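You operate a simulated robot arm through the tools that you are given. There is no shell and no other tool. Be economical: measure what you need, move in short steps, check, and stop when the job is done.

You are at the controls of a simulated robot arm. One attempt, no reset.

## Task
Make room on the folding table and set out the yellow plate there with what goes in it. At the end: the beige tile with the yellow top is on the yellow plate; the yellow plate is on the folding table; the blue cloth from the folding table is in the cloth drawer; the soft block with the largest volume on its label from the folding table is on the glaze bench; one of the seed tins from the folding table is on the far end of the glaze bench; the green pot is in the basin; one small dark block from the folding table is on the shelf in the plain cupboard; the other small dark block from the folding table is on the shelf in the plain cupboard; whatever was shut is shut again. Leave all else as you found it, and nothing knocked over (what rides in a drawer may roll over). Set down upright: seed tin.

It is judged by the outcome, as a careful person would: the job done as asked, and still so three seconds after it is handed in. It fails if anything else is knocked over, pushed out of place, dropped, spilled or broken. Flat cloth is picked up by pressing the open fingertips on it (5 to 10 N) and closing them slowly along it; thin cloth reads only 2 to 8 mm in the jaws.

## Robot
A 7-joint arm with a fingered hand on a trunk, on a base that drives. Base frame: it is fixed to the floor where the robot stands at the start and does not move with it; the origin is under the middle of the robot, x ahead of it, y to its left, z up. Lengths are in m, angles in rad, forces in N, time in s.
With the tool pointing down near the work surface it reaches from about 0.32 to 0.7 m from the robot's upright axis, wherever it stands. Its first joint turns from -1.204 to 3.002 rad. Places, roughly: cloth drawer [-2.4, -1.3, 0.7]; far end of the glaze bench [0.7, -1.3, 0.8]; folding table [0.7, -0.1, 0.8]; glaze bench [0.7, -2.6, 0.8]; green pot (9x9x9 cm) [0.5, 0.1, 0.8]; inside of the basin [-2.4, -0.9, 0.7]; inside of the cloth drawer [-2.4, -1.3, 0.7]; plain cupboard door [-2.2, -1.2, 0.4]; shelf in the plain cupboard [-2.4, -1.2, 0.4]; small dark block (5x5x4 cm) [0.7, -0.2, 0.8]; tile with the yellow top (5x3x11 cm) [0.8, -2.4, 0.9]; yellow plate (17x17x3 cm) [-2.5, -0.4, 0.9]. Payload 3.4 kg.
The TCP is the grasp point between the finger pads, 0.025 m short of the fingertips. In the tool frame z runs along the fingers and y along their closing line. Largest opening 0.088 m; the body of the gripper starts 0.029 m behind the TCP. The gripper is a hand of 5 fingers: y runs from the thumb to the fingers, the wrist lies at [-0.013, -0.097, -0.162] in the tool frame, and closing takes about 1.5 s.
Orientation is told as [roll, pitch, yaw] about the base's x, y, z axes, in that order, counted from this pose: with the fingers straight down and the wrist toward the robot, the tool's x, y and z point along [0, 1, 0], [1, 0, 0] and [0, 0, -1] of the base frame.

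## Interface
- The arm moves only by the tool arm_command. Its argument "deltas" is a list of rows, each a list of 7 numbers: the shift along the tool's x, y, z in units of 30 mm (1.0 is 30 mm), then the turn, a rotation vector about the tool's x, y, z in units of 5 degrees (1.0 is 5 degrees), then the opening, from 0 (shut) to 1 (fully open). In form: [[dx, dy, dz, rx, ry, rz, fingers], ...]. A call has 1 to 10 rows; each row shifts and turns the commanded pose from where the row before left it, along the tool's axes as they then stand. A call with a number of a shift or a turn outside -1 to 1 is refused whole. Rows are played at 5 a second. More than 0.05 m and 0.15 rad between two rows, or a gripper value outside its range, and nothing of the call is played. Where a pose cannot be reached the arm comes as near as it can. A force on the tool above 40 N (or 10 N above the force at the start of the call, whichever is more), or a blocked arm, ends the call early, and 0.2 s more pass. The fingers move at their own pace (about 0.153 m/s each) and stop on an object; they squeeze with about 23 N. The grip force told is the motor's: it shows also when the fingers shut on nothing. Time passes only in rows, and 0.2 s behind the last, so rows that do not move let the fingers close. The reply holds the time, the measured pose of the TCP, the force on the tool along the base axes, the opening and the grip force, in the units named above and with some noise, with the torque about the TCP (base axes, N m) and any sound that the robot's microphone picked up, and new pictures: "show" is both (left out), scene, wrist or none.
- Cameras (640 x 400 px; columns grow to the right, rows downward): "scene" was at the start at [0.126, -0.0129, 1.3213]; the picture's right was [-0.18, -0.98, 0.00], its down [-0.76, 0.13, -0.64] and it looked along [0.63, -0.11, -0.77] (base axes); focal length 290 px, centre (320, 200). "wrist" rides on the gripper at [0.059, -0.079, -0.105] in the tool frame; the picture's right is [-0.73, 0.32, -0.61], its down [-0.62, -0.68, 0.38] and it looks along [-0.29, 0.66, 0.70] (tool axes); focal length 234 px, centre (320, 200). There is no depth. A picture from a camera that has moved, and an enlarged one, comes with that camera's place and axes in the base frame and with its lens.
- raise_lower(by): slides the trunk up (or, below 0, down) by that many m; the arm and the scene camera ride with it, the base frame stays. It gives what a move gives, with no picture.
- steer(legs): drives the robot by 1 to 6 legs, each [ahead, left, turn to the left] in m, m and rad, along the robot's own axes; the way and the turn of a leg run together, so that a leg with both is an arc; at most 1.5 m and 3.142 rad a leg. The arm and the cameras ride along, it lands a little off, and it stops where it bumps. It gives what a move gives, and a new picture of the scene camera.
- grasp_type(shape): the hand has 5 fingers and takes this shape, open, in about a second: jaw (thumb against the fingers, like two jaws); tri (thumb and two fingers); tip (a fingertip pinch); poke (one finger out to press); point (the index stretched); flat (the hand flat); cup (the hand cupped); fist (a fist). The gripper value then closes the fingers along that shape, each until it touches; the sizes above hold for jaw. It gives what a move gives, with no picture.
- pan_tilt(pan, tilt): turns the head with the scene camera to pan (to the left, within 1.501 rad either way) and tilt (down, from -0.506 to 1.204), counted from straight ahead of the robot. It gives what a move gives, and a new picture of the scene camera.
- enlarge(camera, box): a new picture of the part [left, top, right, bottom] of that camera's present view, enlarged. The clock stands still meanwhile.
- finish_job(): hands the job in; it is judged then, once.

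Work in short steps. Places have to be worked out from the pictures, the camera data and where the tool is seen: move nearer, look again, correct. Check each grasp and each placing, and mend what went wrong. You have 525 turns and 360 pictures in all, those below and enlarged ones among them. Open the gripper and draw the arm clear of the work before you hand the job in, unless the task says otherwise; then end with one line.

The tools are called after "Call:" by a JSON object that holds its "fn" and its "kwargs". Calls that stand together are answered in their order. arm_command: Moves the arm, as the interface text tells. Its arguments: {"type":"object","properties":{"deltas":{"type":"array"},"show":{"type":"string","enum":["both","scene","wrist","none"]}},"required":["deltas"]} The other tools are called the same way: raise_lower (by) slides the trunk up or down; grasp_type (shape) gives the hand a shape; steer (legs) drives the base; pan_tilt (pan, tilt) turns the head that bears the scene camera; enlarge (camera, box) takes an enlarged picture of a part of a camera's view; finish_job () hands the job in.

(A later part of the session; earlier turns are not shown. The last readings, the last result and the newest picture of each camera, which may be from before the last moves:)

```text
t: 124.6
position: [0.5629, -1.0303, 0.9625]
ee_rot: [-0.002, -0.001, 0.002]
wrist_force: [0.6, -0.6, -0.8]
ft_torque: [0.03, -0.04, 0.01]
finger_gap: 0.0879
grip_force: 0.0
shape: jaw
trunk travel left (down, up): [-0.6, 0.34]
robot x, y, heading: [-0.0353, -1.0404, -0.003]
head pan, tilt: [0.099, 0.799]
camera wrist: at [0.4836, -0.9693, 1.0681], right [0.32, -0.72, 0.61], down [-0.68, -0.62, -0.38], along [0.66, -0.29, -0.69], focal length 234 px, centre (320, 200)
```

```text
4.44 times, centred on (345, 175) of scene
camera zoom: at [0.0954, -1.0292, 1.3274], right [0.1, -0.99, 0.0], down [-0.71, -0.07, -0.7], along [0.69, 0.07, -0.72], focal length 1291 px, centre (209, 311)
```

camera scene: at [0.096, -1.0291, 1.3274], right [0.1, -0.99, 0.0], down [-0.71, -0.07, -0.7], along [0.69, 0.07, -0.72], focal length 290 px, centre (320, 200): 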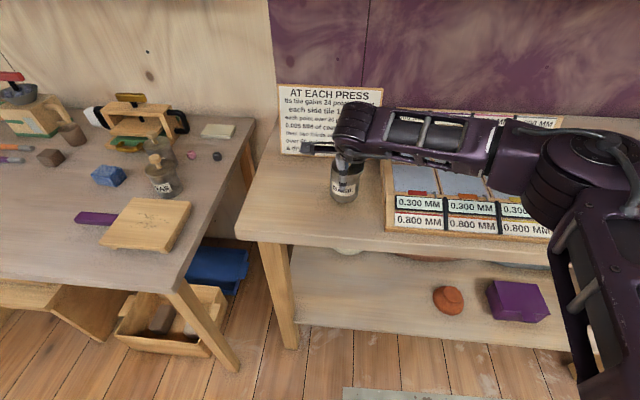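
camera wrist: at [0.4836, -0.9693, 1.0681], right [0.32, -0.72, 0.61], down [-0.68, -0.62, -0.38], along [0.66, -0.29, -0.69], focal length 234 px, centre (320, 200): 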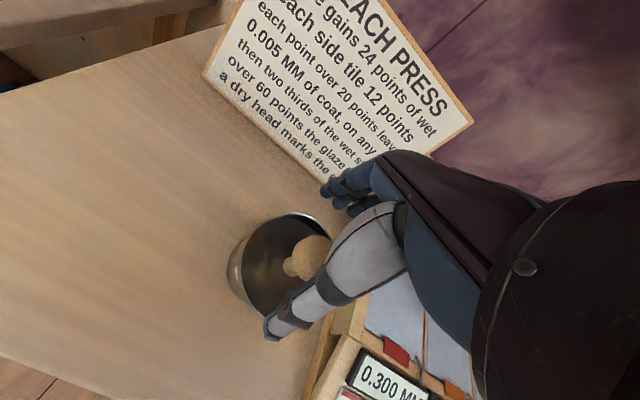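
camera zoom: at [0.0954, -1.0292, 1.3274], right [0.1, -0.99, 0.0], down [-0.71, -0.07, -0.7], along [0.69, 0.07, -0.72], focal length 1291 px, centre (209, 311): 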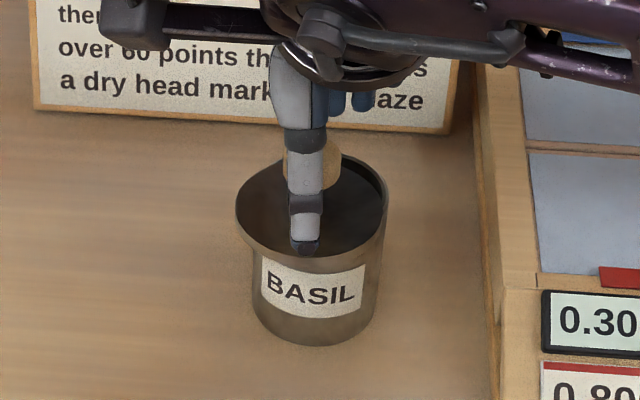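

The thumb will pass just in front of the lid's edge. I descend to 0.927 and close softly.

Call:
{"fn": "arm_command", "kwargs": {"deltas": [[0, -0.05, 0.4, 0, 0, 0, 1], [0, 0, 0.4, 0, 0, 0, 1], [0, 0, 0.38, 0, 0, 0, 1], [0, 0, 0, 0, 0, 0, 0.85], [0, 0, 0, 0, 0, 0, 0.75], [0, 0, 0, 0, 0, 0, 0.7], [0, 0, 0, 0, 0, 0, 0.65], [0, 0, 0, 0, 0, 0, 0.6]], "show": "wrist"}}

Call:
{"fn": "enlarge", "kwargs": {"camera": "scene", "box": [300, 130, 390, 220]}}

Call:
{"fn": "enlarge", "kwargs": {"camera": "wrist", "box": [210, 160, 390, 320]}}

```text
t: 126.4
position: [0.5629, -1.0299, 0.9275]
ee_rot: [-0.003, 0.0, -0.002]
wrist_force: [0.0, -0.2, -0.5]
ft_torque: [0.01, 0.01, 0.03]
finger_gap: 0.0554
grip_force: 23.3
shape: jaw
trunk travel left (down, up): [-0.6, 0.34]
robot x, y, heading: [-0.0354, -1.038, 0.004]
head pan, tilt: [0.099, 0.799]
camera wrist: at [0.4827, -0.9692, 1.0325], right [0.32, -0.72, 0.61], down [-0.68, -0.62, -0.38], along [0.66, -0.29, -0.7], focal length 234 px, centre (320, 200)
```

wrist: 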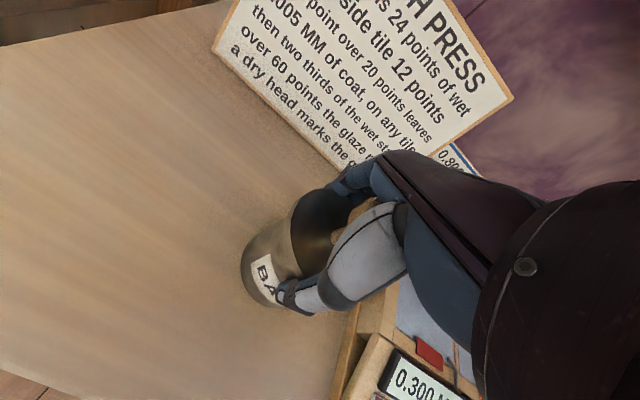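

```text
4.44 times, centred on (345, 175) of scene
camera zoom: at [0.0958, -1.0292, 1.3273], right [0.1, -0.99, 0.0], down [-0.71, -0.07, -0.7], along [0.69, 0.07, -0.72], focal length 1291 px, centre (209, 311)
```

zoom: 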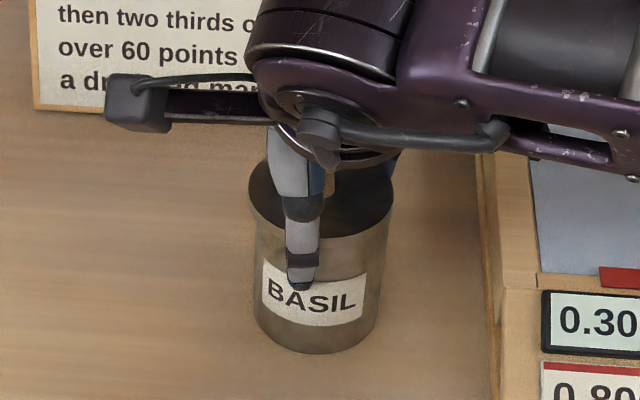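

```text
2.50 times, centred on (300, 240) of wrist
camera zoom: at [0.4827, -0.9692, 1.0325], right [0.32, -0.72, 0.61], down [-0.68, -0.62, -0.38], along [0.66, -0.29, -0.7], focal length 585 px, centre (370, 100)
```

zoom: 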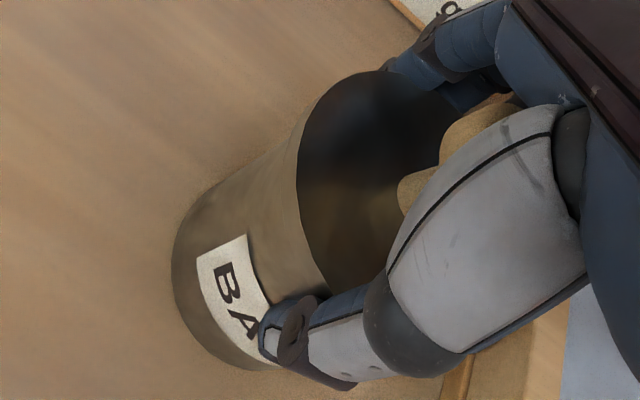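

Lid and body are flush now. I open slowly and rise.

Call:
{"fn": "arm_command", "kwargs": {"deltas": [[0, 0, 0, 0, 0, 0, 0.7], [0, 0, 0, 0, 0, 0, 0.8], [0, 0, 0, 0, 0, 0, 0.9], [0, 0, 0, 0, 0, 0, 1], [0, 0, 0, 0, 0, 0, 1], [0, 0, -0.4, 0, 0, 0, 1], [0, 0, -0.7, 0, 0, 0, 1], [0, 0, -0.9, 0, 0, 0, 1], [0, 0, -0.9, 0, 0, 0, 1]], "show": "wrist"}}

Call:
{"fn": "enlarge", "kwargs": {"camera": "scene", "box": [300, 130, 390, 220]}}

Call:
{"fn": "enlarge", "kwargs": {"camera": "wrist", "box": [180, 180, 340, 340]}}

```text
t: 128.4
position: [0.5622, -1.0293, 1.0149]
ee_rot: [-0.001, 0.0, 0.005]
wrist_force: [-0.5, 0.4, -0.4]
ft_torque: [0.02, 0.01, -0.02]
finger_gap: 0.0876
grip_force: 0.0
shape: jaw
trunk travel left (down, up): [-0.6, 0.34]
robot x, y, heading: [-0.0326, -1.0402, -0.0]
head pan, tilt: [0.099, 0.799]
camera wrist: at [0.4823, -0.9683, 1.1207], right [0.32, -0.72, 0.61], down [-0.68, -0.63, -0.38], along [0.66, -0.29, -0.69], focal length 234 px, centre (320, 200)
```

wrist: 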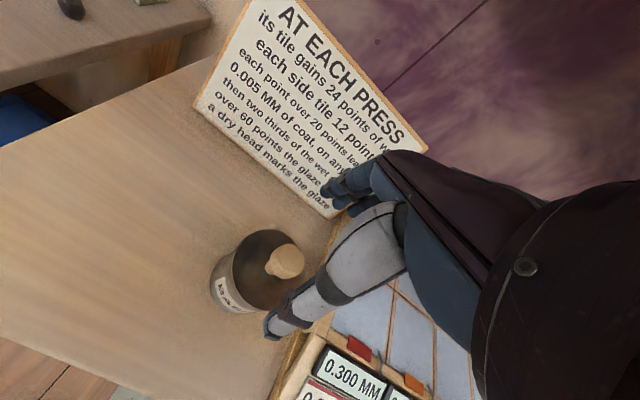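

```text
4.44 times, centred on (345, 175) of scene
camera zoom: at [0.095, -1.029, 1.3274], right [0.1, -0.99, 0.0], down [-0.71, -0.07, -0.7], along [0.69, 0.07, -0.72], focal length 1291 px, centre (209, 311)
```

zoom: 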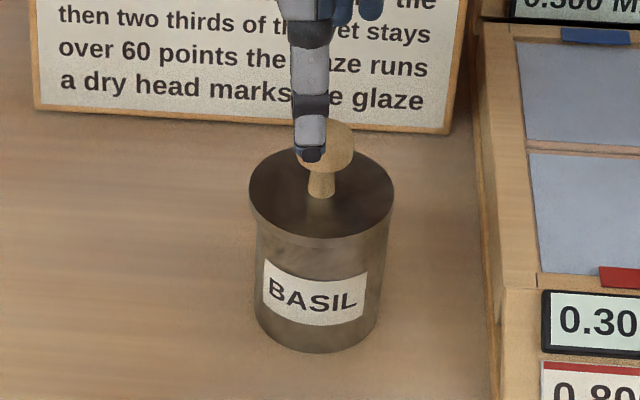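

```text
2.50 times, centred on (260, 260) of wrist
camera zoom: at [0.4823, -0.9683, 1.1207], right [0.32, -0.72, 0.61], down [-0.68, -0.63, -0.38], along [0.66, -0.29, -0.69], focal length 585 px, centre (470, 50)
```

zoom: 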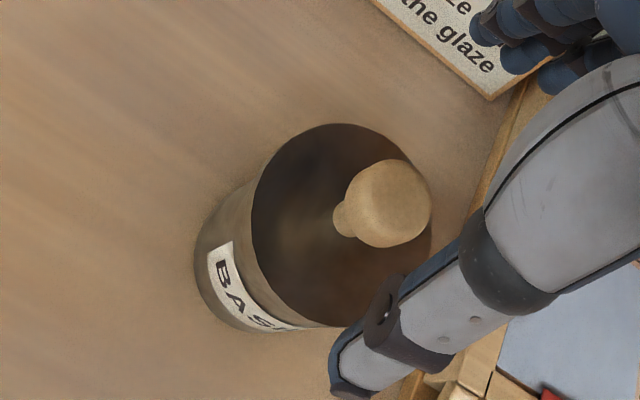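

The lid is on and centred but seems to sit a few mm proud. I form a fist to press it home from above, and look at the fist's shape first.

Call:
{"fn": "grasp_type", "kwargs": {"shape": "fist"}}

Call:
{"fn": "arm_command", "kwargs": {"deltas": [[0, 0, 0, 0, 0, 0, 0], [0, 0, 0, 0, 0, 0, 0], [0, 0, 0, 0, 0, 0, 0], [0, 0, 0, 0, 0, 0, 0]], "show": "both"}}

Call:
{"fn": "enlarge", "kwargs": {"camera": "scene", "box": [290, 80, 430, 220]}}

```text
t: 129.3
position: [0.5621, -1.0293, 1.0155]
ee_rot: [-0.003, -0.001, 0.003]
wrist_force: [-0.3, 0.3, -0.5]
ft_torque: [0.02, 0.01, -0.01]
finger_gap: 0.0
grip_force: 0.0
shape: fist
trunk travel left (down, up): [-0.6, 0.34]
robot x, y, heading: [-0.0332, -1.0367, -0.002]
head pan, tilt: [0.099, 0.799]
```

```text
t: 130.3
position: [0.5621, -1.0291, 1.0155]
ee_rot: [-0.002, -0.002, -0.002]
wrist_force: [-0.5, 0.6, 0.5]
ft_torque: [-0.03, 0.0, -0.01]
finger_gap: 0.0
grip_force: 0.0
shape: fist
trunk travel left (down, up): [-0.6, 0.34]
robot x, y, heading: [-0.0373, -1.0371, 0.001]
head pan, tilt: [0.099, 0.799]
camera scene: at [0.0955, -1.0292, 1.3274], right [0.1, -0.99, 0.0], down [-0.71, -0.07, -0.7], along [0.69, 0.07, -0.72], focal length 290 px, centre (320, 200)
camera wrist: at [0.4828, -0.9684, 1.1203], right [0.32, -0.72, 0.61], down [-0.68, -0.62, -0.38], along [0.66, -0.29, -0.69], focal length 234 px, centre (320, 200)
```

scene: 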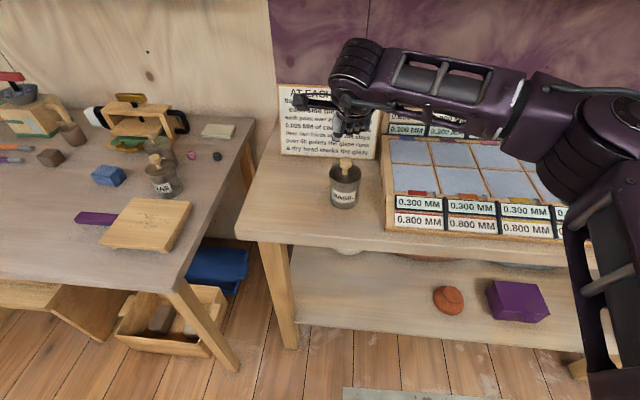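
wrist: 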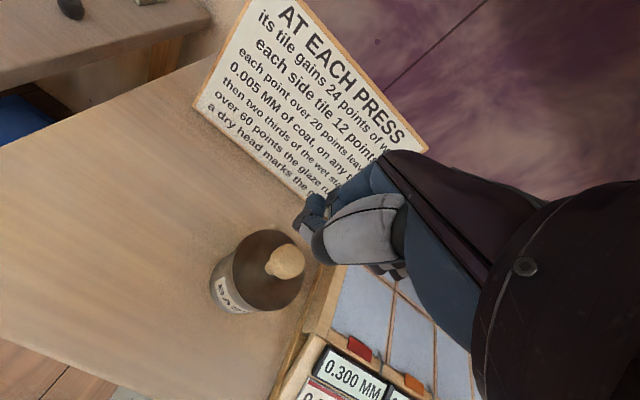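

```text
2.86 times, centred on (360, 150) of scene
camera zoom: at [0.0955, -1.0292, 1.3274], right [0.1, -0.99, 0.0], down [-0.71, -0.07, -0.7], along [0.69, 0.07, -0.72], focal length 830 px, centre (206, 343)
```

zoom: 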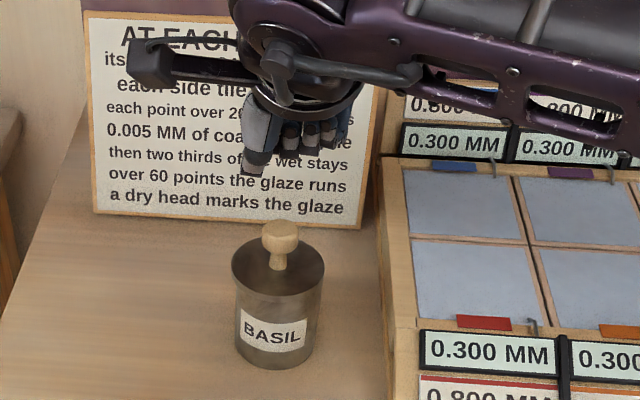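

In the fist the curled fingers sit ~17 mm to -y of the TCP. I shift so they are over the knob and lower partway.

Call:
{"fn": "arm_command", "kwargs": {"deltas": [[0.43, 0.1, 0, 0, 0, 0, 0], [0, 0, 0.5, 0, 0, 0, 0], [0, 0, 0.5, 0, 0, 0, 0], [0, 0, 0, 0, 0, 0, 0]], "show": "wrist"}}

Call:
{"fn": "enlarge", "kwargs": {"camera": "scene", "box": [290, 80, 430, 220]}}

```text
t: 131.3
position: [0.5648, -1.017, 0.9846]
ee_rot: [-0.001, -0.001, 0.002]
wrist_force: [0.1, -0.3, 0.3]
ft_torque: [0.02, 0.0, -0.02]
finger_gap: 0.0001
grip_force: 0.0
shape: fist
trunk travel left (down, up): [-0.6, 0.34]
robot x, y, heading: [-0.0356, -1.0361, 0.001]
head pan, tilt: [0.099, 0.799]
camera wrist: at [0.4844, -0.9562, 1.0901], right [0.32, -0.73, 0.61], down [-0.68, -0.62, -0.38], along [0.66, -0.29, -0.69], focal length 234 px, centre (320, 200)
```

wrist: 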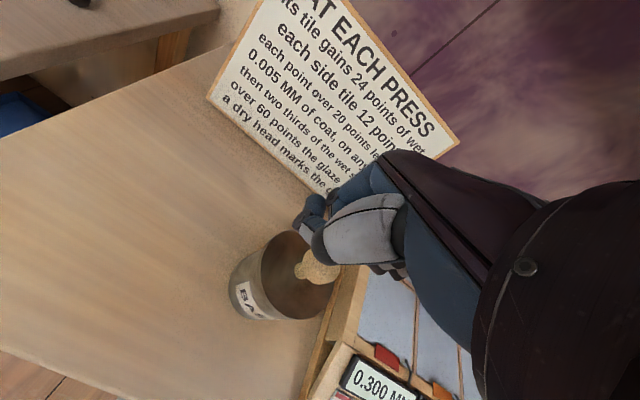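

```text
2.86 times, centred on (360, 150) of scene
camera zoom: at [0.0953, -1.0293, 1.3274], right [0.1, -0.99, 0.0], down [-0.71, -0.07, -0.7], along [0.69, 0.07, -0.72], focal length 830 px, centre (206, 343)
```

zoom: 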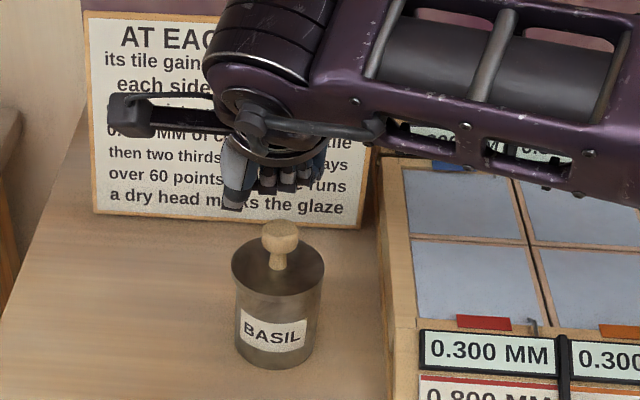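

The curled fingers are above the knob. I lower until contact and press.

Call:
{"fn": "arm_command", "kwargs": {"deltas": [[0, 0, 0.4, 0, 0, 0, 0], [0, 0, 0.3, 0, 0, 0, 0], [0, 0, 0.2, 0, 0, 0, 0], [0, 0, 0.2, 0, 0, 0, 0], [0, 0, 0.2, 0, 0, 0, 0], [0, 0, 0.2, 0, 0, 0, 0]], "show": "wrist"}}

Call:
{"fn": "enlarge", "kwargs": {"camera": "scene", "box": [290, 80, 430, 220]}}

```text
t: 132.6
position: [0.5679, -1.0169, 0.9534]
ee_rot: [0.005, -0.023, 0.001]
wrist_force: [-0.9, 1.7, 13.4]
ft_torque: [-0.25, -0.05, 0.03]
finger_gap: 0.0
grip_force: 0.0
shape: fist
trunk travel left (down, up): [-0.6, 0.34]
robot x, y, heading: [-0.0397, -1.0391, 0.004]
head pan, tilt: [0.099, 0.799]
heard: snap
stopped in row 6: the force on the tool passed its limit (the readings are from after the stop); the commanded pose is now the measured one
camera wrist: at [0.4861, -0.9559, 1.0582], right [0.31, -0.73, 0.61], down [-0.67, -0.62, -0.4], along [0.67, -0.29, -0.68], focal length 234 px, centre (320, 200)
```

wrist: 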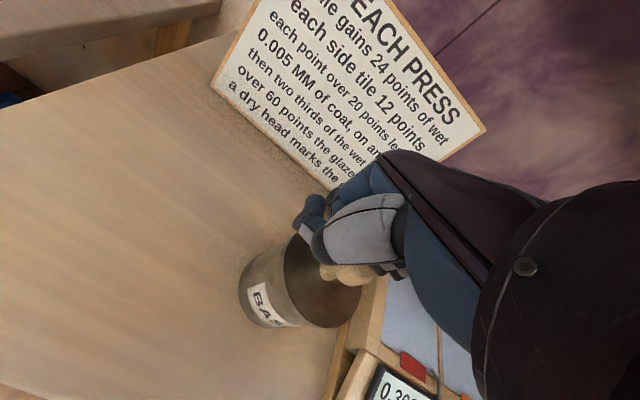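

```text
2.86 times, centred on (360, 150) of scene
camera zoom: at [0.0945, -1.0291, 1.3274], right [0.1, -0.99, 0.0], down [-0.71, -0.07, -0.7], along [0.69, 0.07, -0.72], focal length 830 px, centre (206, 343)
```

zoom: 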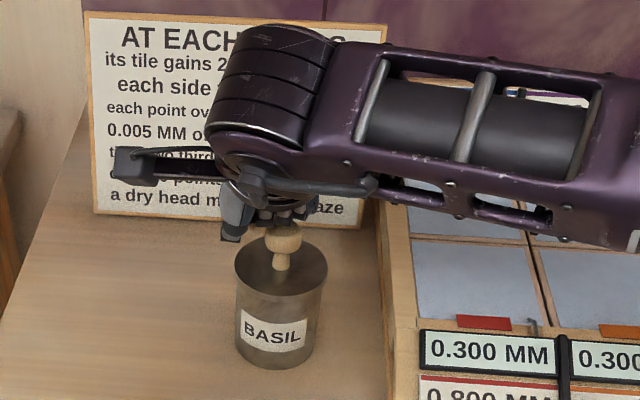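

The lid snapped back on. I rise, re-form the jaw hand and check the tin.

Call:
{"fn": "arm_command", "kwargs": {"deltas": [[0, 0, -0.4, 0.2, -0.06, 0, 0], [0, 0, -0.8, 0, 0, 0, 0], [0, 0, -0.9, 0, 0, 0, 0], [0, 0, -0.9, 0, 0, 0, 0]], "show": "none"}}

Call:
{"fn": "grasp_type", "kwargs": {"shape": "jaw"}}

Call:
{"fn": "arm_command", "kwargs": {"deltas": [[0, -0.9, 0, 0, 0, 0, 1], [0, -0.9, 0, 0, 0, 0, 1], [0, -0.9, 0, 0, 0, 0, 1], [0, -0.9, 0, 0, 0, 0, 1], [0, -0.9, 0, 0, 0, 0, 1]], "show": "none"}}

Call:
{"fn": "enlarge", "kwargs": {"camera": "scene", "box": [240, 70, 440, 240]}}

```text
t: 133.6
position: [0.5669, -1.0155, 1.0421]
ee_rot: [-0.002, -0.001, 0.003]
wrist_force: [-0.4, -0.3, 0.5]
ft_torque: [0.02, 0.0, -0.04]
finger_gap: 0.0
grip_force: 0.0
shape: fist
trunk travel left (down, up): [-0.6, 0.34]
robot x, y, heading: [-0.0411, -1.0387, 0.003]
head pan, tilt: [0.099, 0.799]
```

```text
t: 134.4
position: [0.5676, -1.0158, 1.0423]
ee_rot: [-0.001, 0.001, 0.002]
wrist_force: [0.3, 0.0, -0.3]
ft_torque: [0.01, 0.01, 0.01]
finger_gap: 0.0876
grip_force: 0.0
shape: jaw
trunk travel left (down, up): [-0.6, 0.34]
robot x, y, heading: [-0.0368, -1.038, 0.003]
head pan, tilt: [0.099, 0.799]
```

```text
t: 135.7
position: [0.4314, -1.0173, 1.043]
ee_rot: [-0.001, -0.001, -0.001]
wrist_force: [-1.0, 0.4, 0.4]
ft_torque: [0.0, -0.01, 0.0]
finger_gap: 0.0875
grip_force: 0.1
shape: jaw
trunk travel left (down, up): [-0.6, 0.34]
robot x, y, heading: [-0.0333, -1.0357, 0.004]
head pan, tilt: [0.099, 0.799]
```

```text
2.35 times, centred on (340, 155) of scene
camera zoom: at [0.0947, -1.0291, 1.3275], right [0.1, -0.99, 0.0], down [-0.71, -0.07, -0.7], along [0.69, 0.07, -0.72], focal length 683 px, centre (273, 306)
```

zoom: 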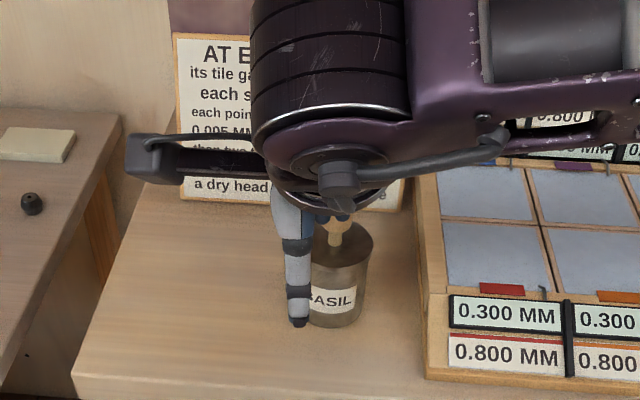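

The tin stands with its lid on. Next the green pot: I go back to the folding table.

Call:
{"fn": "steer", "kwargs": {"legs": [[-0.1, 0, 0], [0, 1.1, 0], [0.1, 0, 0]]}}

Call:
{"fn": "pan_tilt", "kwargs": {"pan": 0.0, "tilt": 0.9}}

Call:
{"fn": "enlarge", "kwargs": {"camera": "scene", "box": [200, 150, 400, 290]}}

```text
t: 142.8
position: [0.4347, 0.0884, 1.043]
ee_rot: [-0.001, 0.0, -0.005]
wrist_force: [1.0, 0.9, -0.5]
ft_torque: [0.0, 0.01, -0.01]
finger_gap: 0.0877
grip_force: 0.0
shape: jaw
trunk travel left (down, up): [-0.6, 0.34]
robot x, y, heading: [-0.0293, 0.0704, -0.001]
head pan, tilt: [0.099, 0.799]
camera scene: at [0.099, 0.0777, 1.3273], right [0.09, -1.0, 0.0], down [-0.71, -0.07, -0.7], along [0.69, 0.07, -0.72], focal length 290 px, centre (320, 200)
```

scene: 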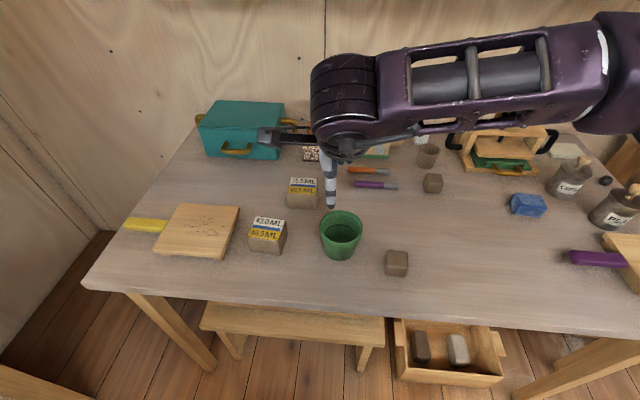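

```text
t: 143.5
position: [0.4368, 0.0876, 1.0422]
ee_rot: [-0.002, 0.002, -0.005]
wrist_force: [-1.0, -0.4, 0.6]
ft_torque: [-0.02, 0.0, 0.03]
finger_gap: 0.0878
grip_force: 0.2
shape: jaw
trunk travel left (down, up): [-0.6, 0.34]
robot x, y, heading: [-0.0352, 0.0709, -0.007]
head pan, tilt: [0.0, 0.901]
camera scene: at [0.0936, 0.0698, 1.3195], right [-0.01, -1.0, 0.0], down [-0.78, 0.0, -0.62], along [0.62, 0.0, -0.78], focal length 290 px, centre (320, 200)
```

scene: 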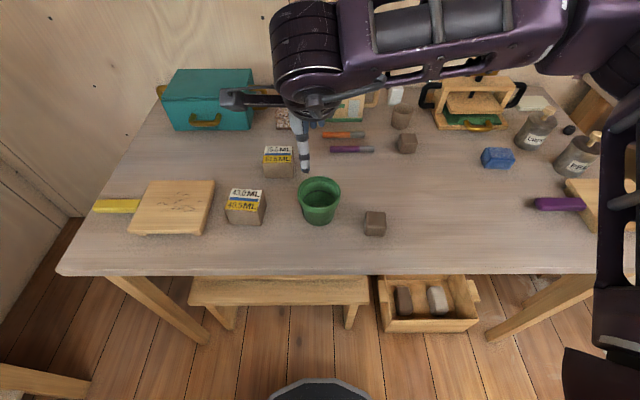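

```text
2.86 times, centred on (300, 220) of scene
camera zoom: at [0.0936, 0.0698, 1.3195], right [-0.01, -1.0, 0.0], down [-0.78, 0.0, -0.62], along [0.62, 0.0, -0.78], focal length 830 px, centre (377, 143)
```

zoom: 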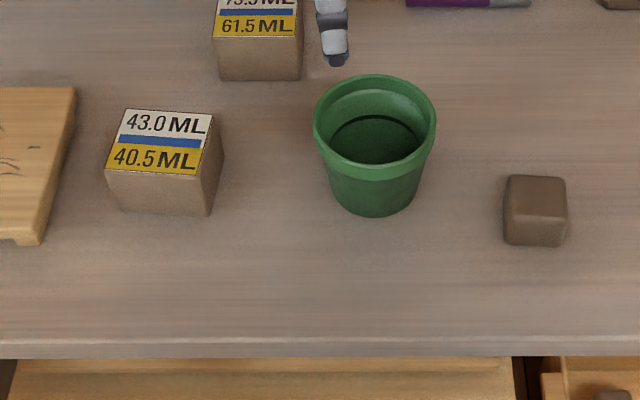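

The pot is centred near [0.48, 0.07], rim Ø 88 mm – too wide to straddle, so I'll pinch the near rim wall with thumb and two fingers.

Call:
{"fn": "grasp_type", "kwargs": {"shape": "tri"}}

Call:
{"fn": "arm_command", "kwargs": {"deltas": [[-0.29, 0.04, 0.8, 0, 0, 0, 1], [-0.29, 0, 0.8, 0, 0, 0, 1], [0, 0, 0.8, 0, 0, 0, 1], [0, 0, 0.7, 0, 0, 0, 1], [0, 0, 0, 0, 0, 0, 1]], "show": "both"}}

```text
t: 144.4
position: [0.4352, 0.0878, 1.0423]
ee_rot: [-0.002, 0.001, -0.006]
wrist_force: [0.2, 0.9, -0.4]
ft_torque: [0.01, 0.01, 0.01]
finger_gap: 0.0876
grip_force: 0.0
shape: tri
trunk travel left (down, up): [-0.6, 0.34]
robot x, y, heading: [-0.0344, 0.0695, -0.004]
head pan, tilt: [0.0, 0.901]
```

```text
t: 145.6
position: [0.4361, 0.0709, 0.9495]
ee_rot: [-0.001, 0.0, -0.006]
wrist_force: [-0.4, 0.2, 1.0]
ft_torque: [0.01, -0.03, 0.0]
finger_gap: 0.0876
grip_force: 0.0
shape: tri
trunk travel left (down, up): [-0.6, 0.34]
robot x, y, heading: [-0.0325, 0.0716, -0.002]
head pan, tilt: [0.0, 0.901]
camera scene: at [0.0933, 0.0698, 1.3195], right [-0.01, -1.0, 0.0], down [-0.78, 0.0, -0.62], along [0.62, 0.0, -0.78], focal length 290 px, centre (320, 200)
camera wrist: at [0.3569, 0.1317, 1.0547], right [0.32, -0.73, 0.61], down [-0.68, -0.62, -0.38], along [0.66, -0.29, -0.69], focal length 234 px, centre (320, 200)
```

scene: 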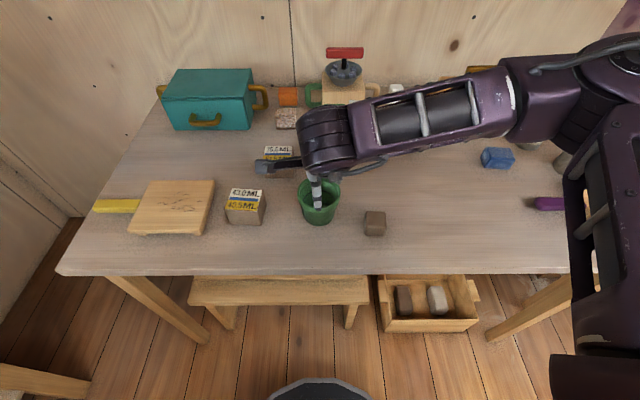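
wrist: 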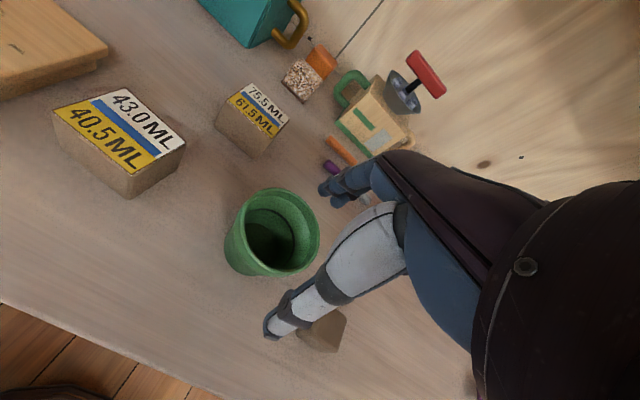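

Thumb would go outside the near rim, fingers inside. I set TCP to [0.430, 0.076] and descend to 0.857.

Call:
{"fn": "arm_command", "kwargs": {"deltas": [[0.17, -0.2, 0.6, 0, 0, 0, 1], [0, 0, 0.8, 0, 0, 0, 1], [0, 0, 0.8, 0, 0, 0, 1], [0, 0, 0.6, 0, 0, 0, 1], [0, 0, 0.3, 0, 0, 0, 1], [0, 0, 0, 0, 0, 0, 1]], "show": "wrist"}}

Call:
{"fn": "enlarge", "kwargs": {"camera": "scene", "box": [250, 130, 390, 250]}}

```text
t: 147.0
position: [0.4309, 0.0743, 0.8561]
ee_rot: [0.0, 0.0, -0.005]
wrist_force: [-1.4, 0.1, -0.3]
ft_torque: [0.0, 0.0, -0.04]
finger_gap: 0.0876
grip_force: 0.1
shape: tri
trunk travel left (down, up): [-0.6, 0.34]
robot x, y, heading: [-0.0308, 0.0699, -0.008]
head pan, tilt: [0.0, 0.901]
camera wrist: at [0.3515, 0.136, 0.9616], right [0.32, -0.73, 0.61], down [-0.68, -0.62, -0.38], along [0.66, -0.3, -0.69], focal length 234 px, centre (320, 200)
```

wrist: 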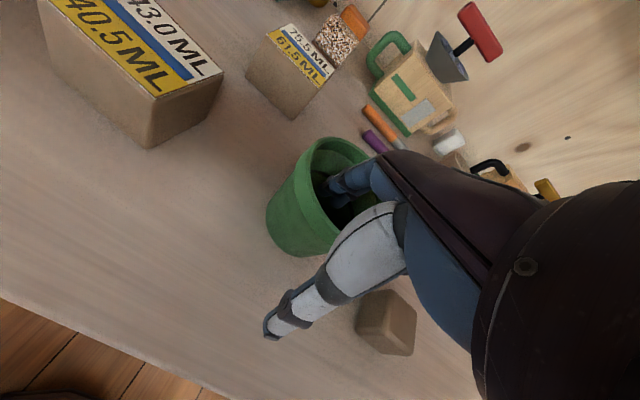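

```text
3.33 times, centred on (320, 190) of scene
camera zoom: at [0.0935, 0.0697, 1.3195], right [-0.01, -1.0, 0.0], down [-0.78, 0.0, -0.62], along [0.62, 0.0, -0.78], focal length 968 px, centre (320, 233)
```

zoom: 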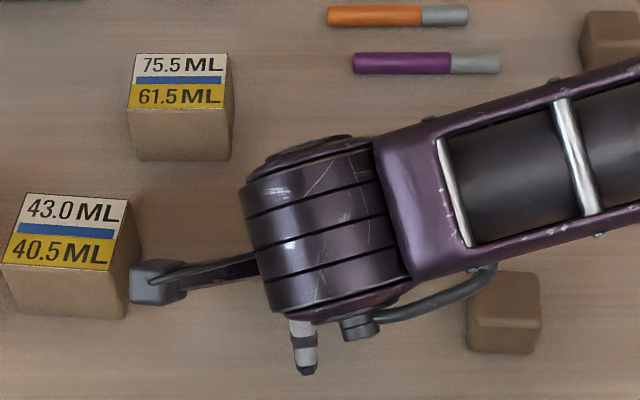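

Fingers are inside, thumb outside. I go 8 mm lower and close on the wall.

Call:
{"fn": "arm_command", "kwargs": {"deltas": [[0, 0, 0.27, 0, 0, 0, 1], [0, 0, 0, 0, 0, 0, 0.5], [0, 0, 0, 0, 0, 0, 0.2], [0, 0, 0, 0, 0, 0, 0], [0, 0, 0, 0, 0, 0, 0], [0, 0, 0, 0, 0, 0, 0], [0, 0, 0, 0, 0, 0, 0], [0, 0, 0, 0, 0, 0, 0]], "show": "wrist"}}

```text
t: 148.8
position: [0.4297, 0.0753, 0.8485]
ee_rot: [-0.002, 0.0, -0.006]
wrist_force: [1.1, -0.1, 1.3]
ft_torque: [-0.03, -0.08, 0.01]
finger_gap: 0.0
grip_force: 22.5
shape: tri
trunk travel left (down, up): [-0.6, 0.34]
robot x, y, heading: [-0.0302, 0.0734, -0.005]
head pan, tilt: [0.0, 0.901]
camera wrist: at [0.3518, 0.1361, 0.9535], right [0.32, -0.73, 0.61], down [-0.68, -0.62, -0.38], along [0.66, -0.3, -0.69], focal length 234 px, centre (320, 200)
```

wrist: 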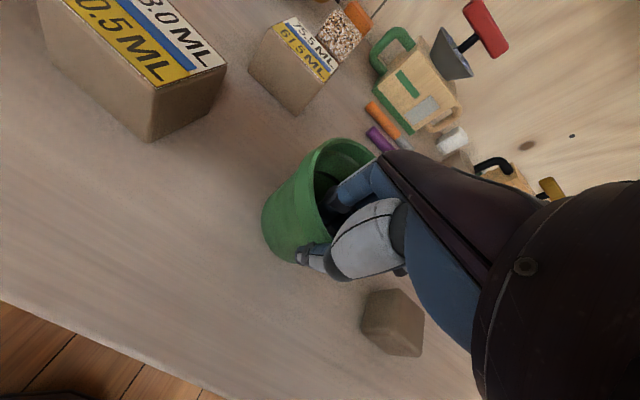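

Closed (wall is thin). I lift 3 cm slowly to test.

Call:
{"fn": "arm_command", "kwargs": {"deltas": [[0, 0, -0.3, 0, 0, 0, 0], [0, 0, -0.3, 0, 0, 0, 0], [0, 0, -0.4, 0, 0, 0, 0], [0, 0, 0, 0, 0, 0, 0]], "show": "both"}}

```text
t: 149.8
position: [0.4304, 0.0763, 0.8782]
ee_rot: [-0.003, -0.001, -0.005]
wrist_force: [0.3, 0.3, -0.8]
ft_torque: [-0.01, 0.07, -0.01]
finger_gap: 0.0
grip_force: 22.6
shape: tri
trunk travel left (down, up): [-0.6, 0.34]
robot x, y, heading: [-0.032, 0.0714, -0.002]
head pan, tilt: [0.0, 0.901]
camera scene: at [0.0938, 0.0696, 1.3195], right [-0.01, -1.0, 0.0], down [-0.78, 0.0, -0.62], along [0.62, 0.0, -0.78], focal length 290 px, centre (320, 200)
camera wrist: at [0.3519, 0.1367, 0.9831], right [0.32, -0.73, 0.61], down [-0.68, -0.62, -0.38], along [0.66, -0.29, -0.7], focal length 234 px, centre (320, 200)
```

scene: 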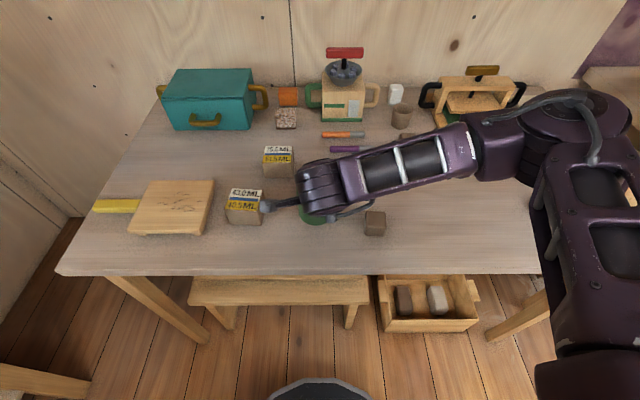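
wrist: 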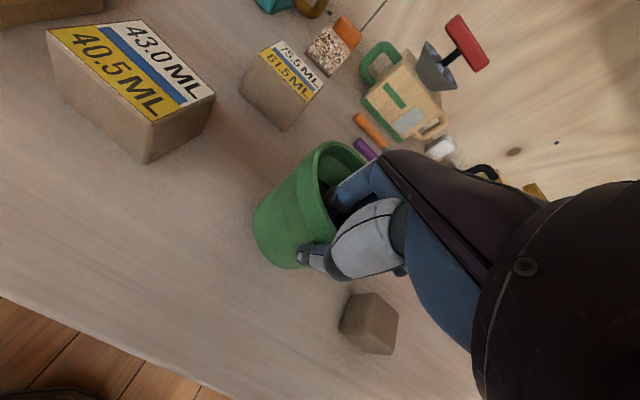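

The pot hangs in the pinch, nearly upright. I lift it well clear, back away, and turn around toward the basin.

Call:
{"fn": "arm_command", "kwargs": {"deltas": [[0, 0, -0.8, 0, 0, 0, 0], [0, 0, -0.8, 0, 0, 0, 0], [0, 0, -0.8, 0, 0, 0, 0], [0, 0, -0.8, 0, 0, 0, 0], [0, 0, -0.8, 0, 0, 0, 0], [0, 0, -0.8, 0, 0, 0, 0], [0, 0, -0.8, 0, 0, 0, 0]], "show": "wrist"}}

Call:
{"fn": "steer", "kwargs": {"legs": [[-0.5, 0, 0], [0, 0, -1.5]]}}

Call:
{"fn": "pan_tilt", "kwargs": {"pan": -0.9, "tilt": 0.5}}

```text
t: 151.4
position: [0.4303, 0.0744, 1.0465]
ee_rot: [-0.003, -0.001, -0.006]
wrist_force: [-0.5, 1.7, -0.9]
ft_torque: [0.01, 0.04, -0.02]
finger_gap: 0.0
grip_force: 22.6
shape: tri
trunk travel left (down, up): [-0.6, 0.34]
robot x, y, heading: [-0.0324, 0.0696, -0.007]
head pan, tilt: [0.0, 0.901]
camera wrist: at [0.3508, 0.1367, 1.1515], right [0.32, -0.73, 0.61], down [-0.68, -0.62, -0.38], along [0.66, -0.29, -0.69], focal length 234 px, centre (320, 200)
```

wrist: 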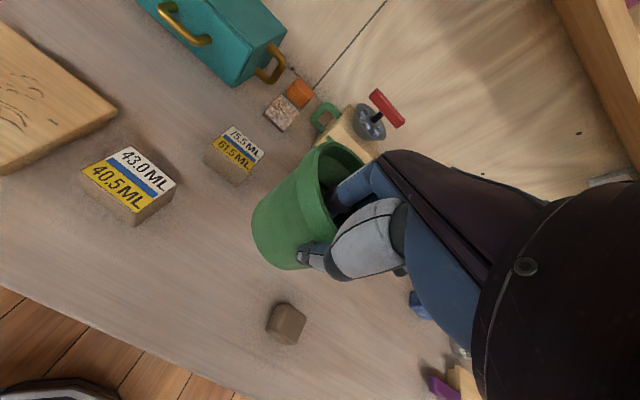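

```text
t: 158.0
position: [-0.4965, -0.3897, 1.0459]
ee_rot: [-0.002, 0.0, -1.509]
wrist_force: [-0.1, 0.7, -1.7]
ft_torque: [0.03, 0.0, -0.02]
finger_gap: 0.0
grip_force: 22.6
shape: tri
trunk travel left (down, up): [-0.6, 0.34]
robot x, y, heading: [-0.5306, 0.0707, -1.508]
head pan, tilt: [0.0, 0.901]
camera scene: at [-0.5241, -0.0523, 1.3195], right [-1.0, -0.06, 0.0], down [-0.05, 0.78, -0.62], along [0.04, -0.62, -0.78], focal length 290 px, centre (320, 200)
```

scene: 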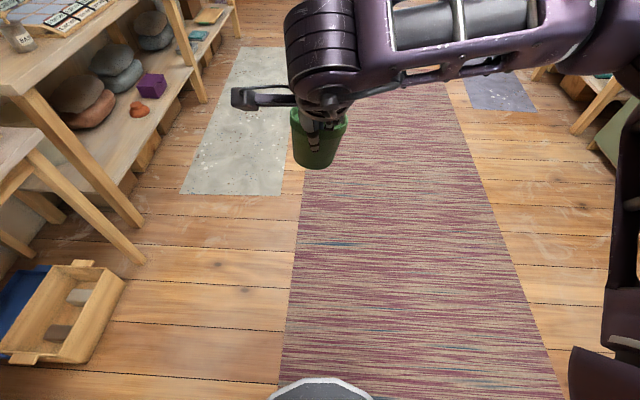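

```text
t: 159.2
position: [-0.4962, -0.3889, 1.0452]
ee_rot: [-0.001, 0.001, -1.509]
wrist_force: [-0.9, -0.4, -1.0]
ft_torque: [-0.01, 0.01, -0.02]
finger_gap: 0.0
grip_force: 22.6
shape: tri
trunk travel left (down, up): [-0.6, 0.34]
robot x, y, heading: [-0.5365, 0.0753, -1.513]
head pan, tilt: [-0.901, 0.499]
camera scene: at [-0.5963, -0.0378, 1.3533], right [-0.67, 0.74, 0.0], down [0.36, 0.32, -0.88], along [-0.65, -0.59, -0.48], focal length 290 px, centre (320, 200)
```

scene: 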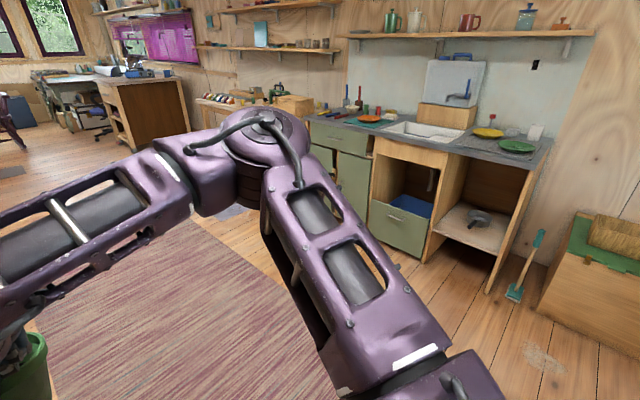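

The counter: drawer/cupboard left, white basin in the middle, yellow plate to the right. I turn to face it and drive near the basin.

Call:
{"fn": "steer", "kwargs": {"legs": [[0, 0, -1.632], [0.6, 0.97, 0], [0.3, 0, 0]]}}

Call:
{"fn": "pan_tilt", "kwargs": {"pan": 0.0, "tilt": 0.6}}

```text
t: 170.7
position: [-1.9056, -0.8917, 1.0456]
ee_rot: [-0.002, 0.0, 3.131]
wrist_force: [-0.1, 0.7, -0.6]
ft_torque: [0.03, -0.02, 0.03]
finger_gap: 0.0
grip_force: 23.1
shape: tri
trunk travel left (down, up): [-0.6, 0.34]
robot x, y, heading: [-1.4447, -0.8873, 3.127]
head pan, tilt: [-0.901, 0.499]
camera scene: at [-1.5491, -0.8151, 1.3533], right [0.79, 0.61, 0.0], down [0.29, -0.38, -0.88], along [-0.54, 0.69, -0.48], focal length 290 px, centre (320, 200)
```

scene: 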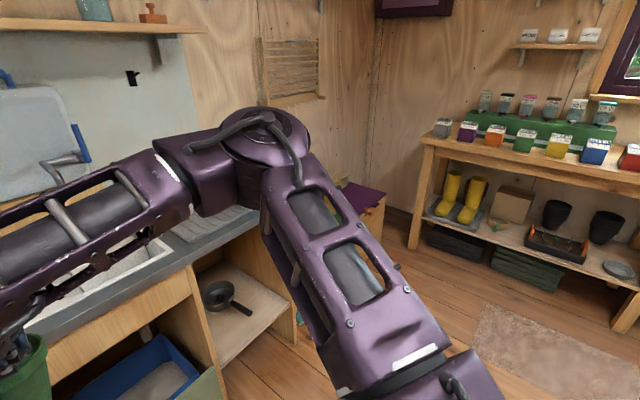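

```text
t: 171.8
position: [-1.9059, -0.8907, 1.0465]
ee_rot: [-0.002, 0.0, 3.13]
wrist_force: [-0.2, 0.1, -1.2]
ft_torque: [-0.01, -0.02, 0.03]
finger_gap: 0.0001
grip_force: 23.1
shape: tri
trunk travel left (down, up): [-0.6, 0.34]
robot x, y, heading: [-1.4436, -0.8872, 3.134]
head pan, tilt: [0.0, 0.6]
camera scene: at [-1.5811, -0.8859, 1.3443], right [0.01, 1.0, 0.0], down [0.56, -0.01, -0.83], along [-0.82, 0.01, -0.56], focal length 290 px, centre (320, 200)
```

scene: 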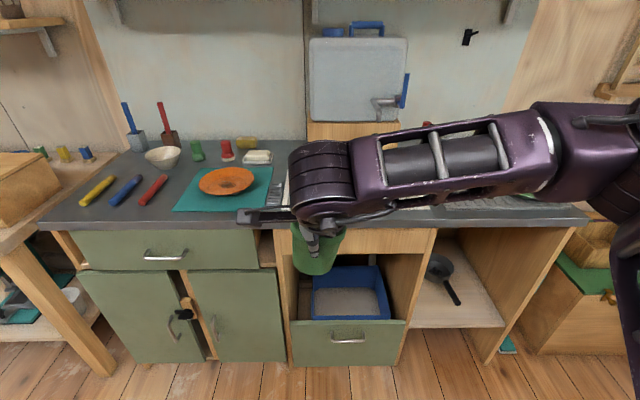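

I enlarge the cupboard front to see its latch and handles.

Call:
{"fn": "enlarge", "kwargs": {"camera": "scene", "box": [60, 220, 300, 370]}}

Call:
{"fn": "pan_tilt", "kwargs": {"pan": 0.0, "tilt": 0.9}}

```text
2.67 times, centred on (180, 295) of scene
camera zoom: at [-1.5811, -0.8859, 1.3443], right [0.01, 1.0, 0.0], down [0.56, -0.01, -0.83], along [-0.82, 0.01, -0.56], focal length 774 px, centre (693, -53)
```

zoom: 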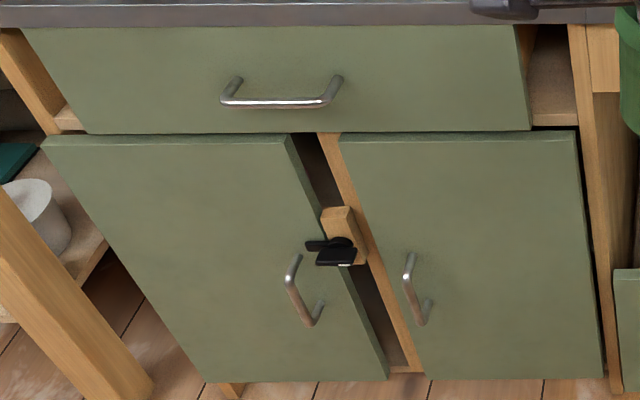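

```text
t: 172.7
position: [-1.9052, -0.8912, 1.0449]
ee_rot: [-0.002, 0.001, 3.131]
wrist_force: [-0.1, 0.4, -0.5]
ft_torque: [-0.01, -0.01, 0.01]
finger_gap: 0.0001
grip_force: 22.9
shape: tri
trunk travel left (down, up): [-0.6, 0.34]
robot x, y, heading: [-1.4422, -0.887, 3.129]
head pan, tilt: [0.0, 0.901]
camera scene: at [-1.5684, -0.8862, 1.3195], right [0.01, 1.0, 0.0], down [0.78, -0.01, -0.62], along [-0.62, 0.01, -0.78], focal length 290 px, centre (320, 200)
```

scene: 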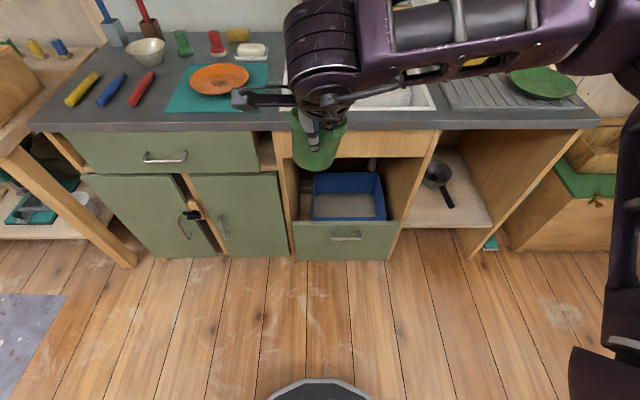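

The right-hand door (y≈-1.19, no latch) is the plain cupboard; the drawer lies above. Now I move up to the basin with the pot.

Call:
{"fn": "steer", "kwargs": {"legs": [[0.28, 0, 0.012]]}}

Call:
{"fn": "arm_command", "kwargs": {"deltas": [[0, 0, 0, 0, 0, 0, 0]], "show": "wrist"}}

```text
t: 174.6
position: [-2.1842, -0.8959, 1.0444]
ee_rot: [-0.001, 0.0, -3.139]
wrist_force: [-0.5, 0.5, -0.9]
ft_torque: [0.02, -0.06, -0.01]
finger_gap: 0.0002
grip_force: 23.0
shape: tri
trunk travel left (down, up): [-0.6, 0.34]
robot x, y, heading: [-1.7214, -0.8881, -3.139]
head pan, tilt: [0.0, 0.901]
camera scene: at [-1.8466, -0.8863, 1.3194], right [0.0, 1.0, 0.0], down [0.78, 0.0, -0.62], along [-0.62, 0.0, -0.78], focal length 290 px, centre (320, 200)
```

scene: 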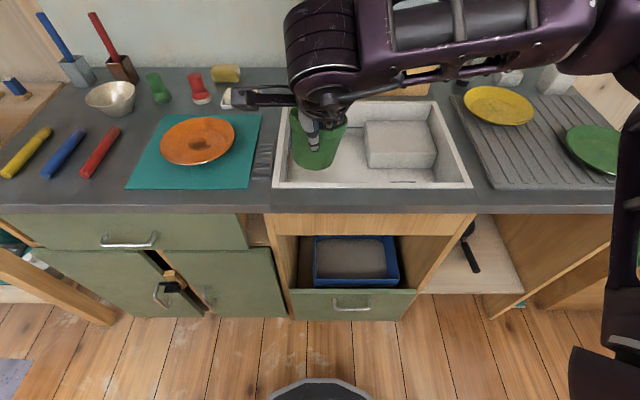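

```text
t: 175.0
position: [-2.1833, -0.8957, 1.0471]
ee_rot: [-0.001, 0.001, -3.14]
wrist_force: [0.0, 0.7, -0.5]
ft_torque: [-0.03, -0.02, -0.01]
finger_gap: 0.0001
grip_force: 22.9
shape: tri
trunk travel left (down, up): [-0.6, 0.34]
robot x, y, heading: [-1.7184, -0.8858, -3.14]
head pan, tilt: [0.0, 0.901]
camera wrist: at [-2.1046, -0.9523, 1.1511], right [-0.32, 0.72, 0.61], down [0.68, 0.63, -0.38], along [-0.66, 0.29, -0.69], focal length 234 px, centre (320, 200)
```

wrist: 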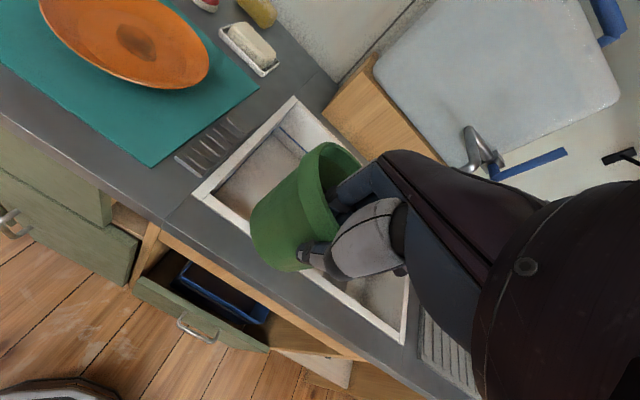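

The basin's free part is left of the white block: y -0.95…-0.78, x -2.3…-2.5. I raise the trunk so the forearm comes from above, then move over the spot.

Call:
{"fn": "raise_lower", "kwargs": {"by": 0.12}}

Call:
{"fn": "arm_command", "kwargs": {"deltas": [[-0.15, 0.9, 0.5, 0, 0, 0, 0], [-0.15, 0.9, 0.5, 0, 0, 0, 0], [-0.15, 0.9, 0.6, 0, 0, 0, 0], [-0.15, 0.9, 0.6, 0, 0, 0, 0], [-0.15, 0.9, 0.6, 0, 0, 0, 0], [-0.1, 0.9, 0.6, 0, 0, 0, 0], [0, 0.35, 0.6, 0, 0, 0, 0]], "show": "both"}}

```text
t: 176.5
position: [-2.1834, -0.8947, 1.1654]
ee_rot: [-0.002, 0.0, -3.139]
wrist_force: [0.4, 0.4, -0.9]
ft_torque: [0.04, -0.05, -0.03]
finger_gap: 0.0
grip_force: 23.4
shape: tri
trunk travel left (down, up): [-0.72, 0.22]
robot x, y, heading: [-1.7208, -0.8889, -3.138]
head pan, tilt: [0.0, 0.901]
```

```text
t: 178.1
position: [-2.356, -0.8695, 1.046]
ee_rot: [-0.003, 0.0, -3.14]
wrist_force: [-0.3, 0.6, -0.8]
ft_torque: [-0.03, -0.01, 0.01]
finger_gap: 0.0001
grip_force: 23.1
shape: tri
trunk travel left (down, up): [-0.72, 0.22]
robot x, y, heading: [-1.7216, -0.8877, -3.144]
head pan, tilt: [0.0, 0.901]
camera scene: at [-1.8465, -0.8862, 1.4395], right [0.0, 1.0, 0.0], down [0.78, 0.0, -0.62], along [-0.62, 0.0, -0.78], focal length 290 px, centre (320, 200)
camera wrist: at [-2.2781, -0.9262, 1.15], right [-0.32, 0.72, 0.61], down [0.68, 0.63, -0.38], along [-0.66, 0.29, -0.7], focal length 234 px, centre (320, 200)
```

scene: 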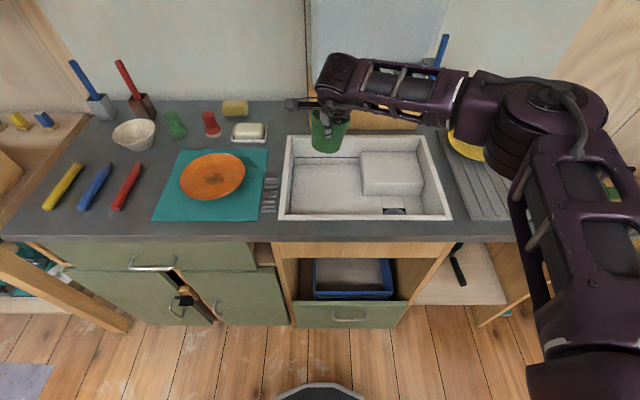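
wrist: 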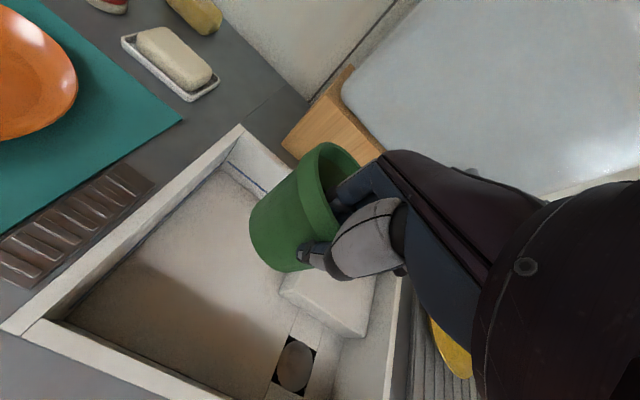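

I lower toward the basin floor, first to just above the rim level.

Call:
{"fn": "arm_command", "kwargs": {"deltas": [[0, 0, 0.8, 0, 0, 0, 0], [0, 0, 0.8, 0, 0, 0, 0], [0, 0, 0.8, 0, 0, 0, 0], [0, 0, 0.8, 0, 0, 0, 0], [0, 0, 0.4, 0, 0, 0, 0]], "show": "both"}}

```text
t: 179.3
position: [-2.3565, -0.8699, 0.9376]
ee_rot: [-0.002, 0.002, -3.139]
wrist_force: [0.4, -0.2, -0.8]
ft_torque: [0.0, -0.02, 0.0]
finger_gap: 0.0002
grip_force: 22.6
shape: tri
trunk travel left (down, up): [-0.72, 0.22]
robot x, y, heading: [-1.7189, -0.8885, -3.142]
head pan, tilt: [0.0, 0.901]
camera scene: at [-1.8461, -0.8863, 1.4395], right [0.0, 1.0, 0.0], down [0.78, 0.0, -0.62], along [-0.62, 0.0, -0.78], focal length 290 px, centre (320, 200)
camera wrist: at [-2.2772, -0.9268, 1.0431], right [-0.32, 0.72, 0.61], down [0.68, 0.63, -0.38], along [-0.66, 0.29, -0.7], focal length 234 px, centre (320, 200)
```

scene: 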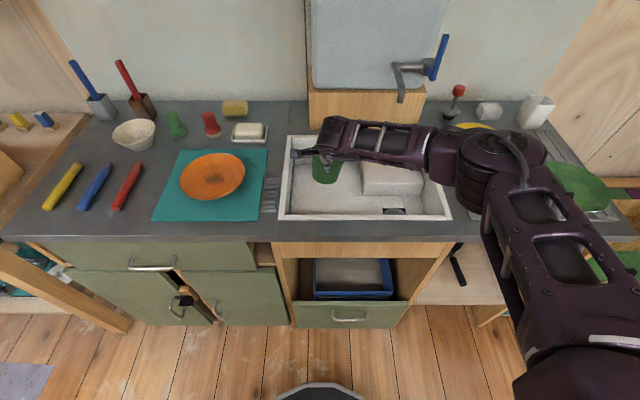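
wrist: 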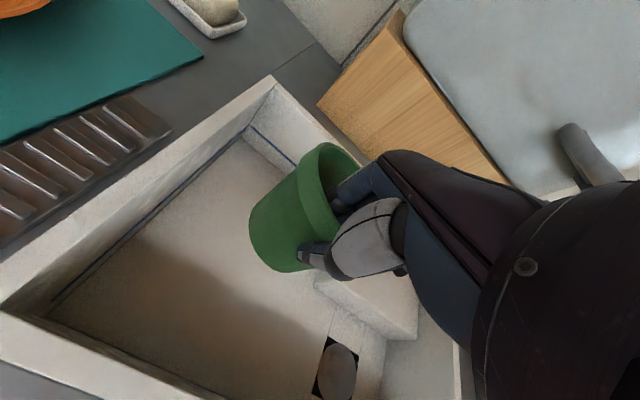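

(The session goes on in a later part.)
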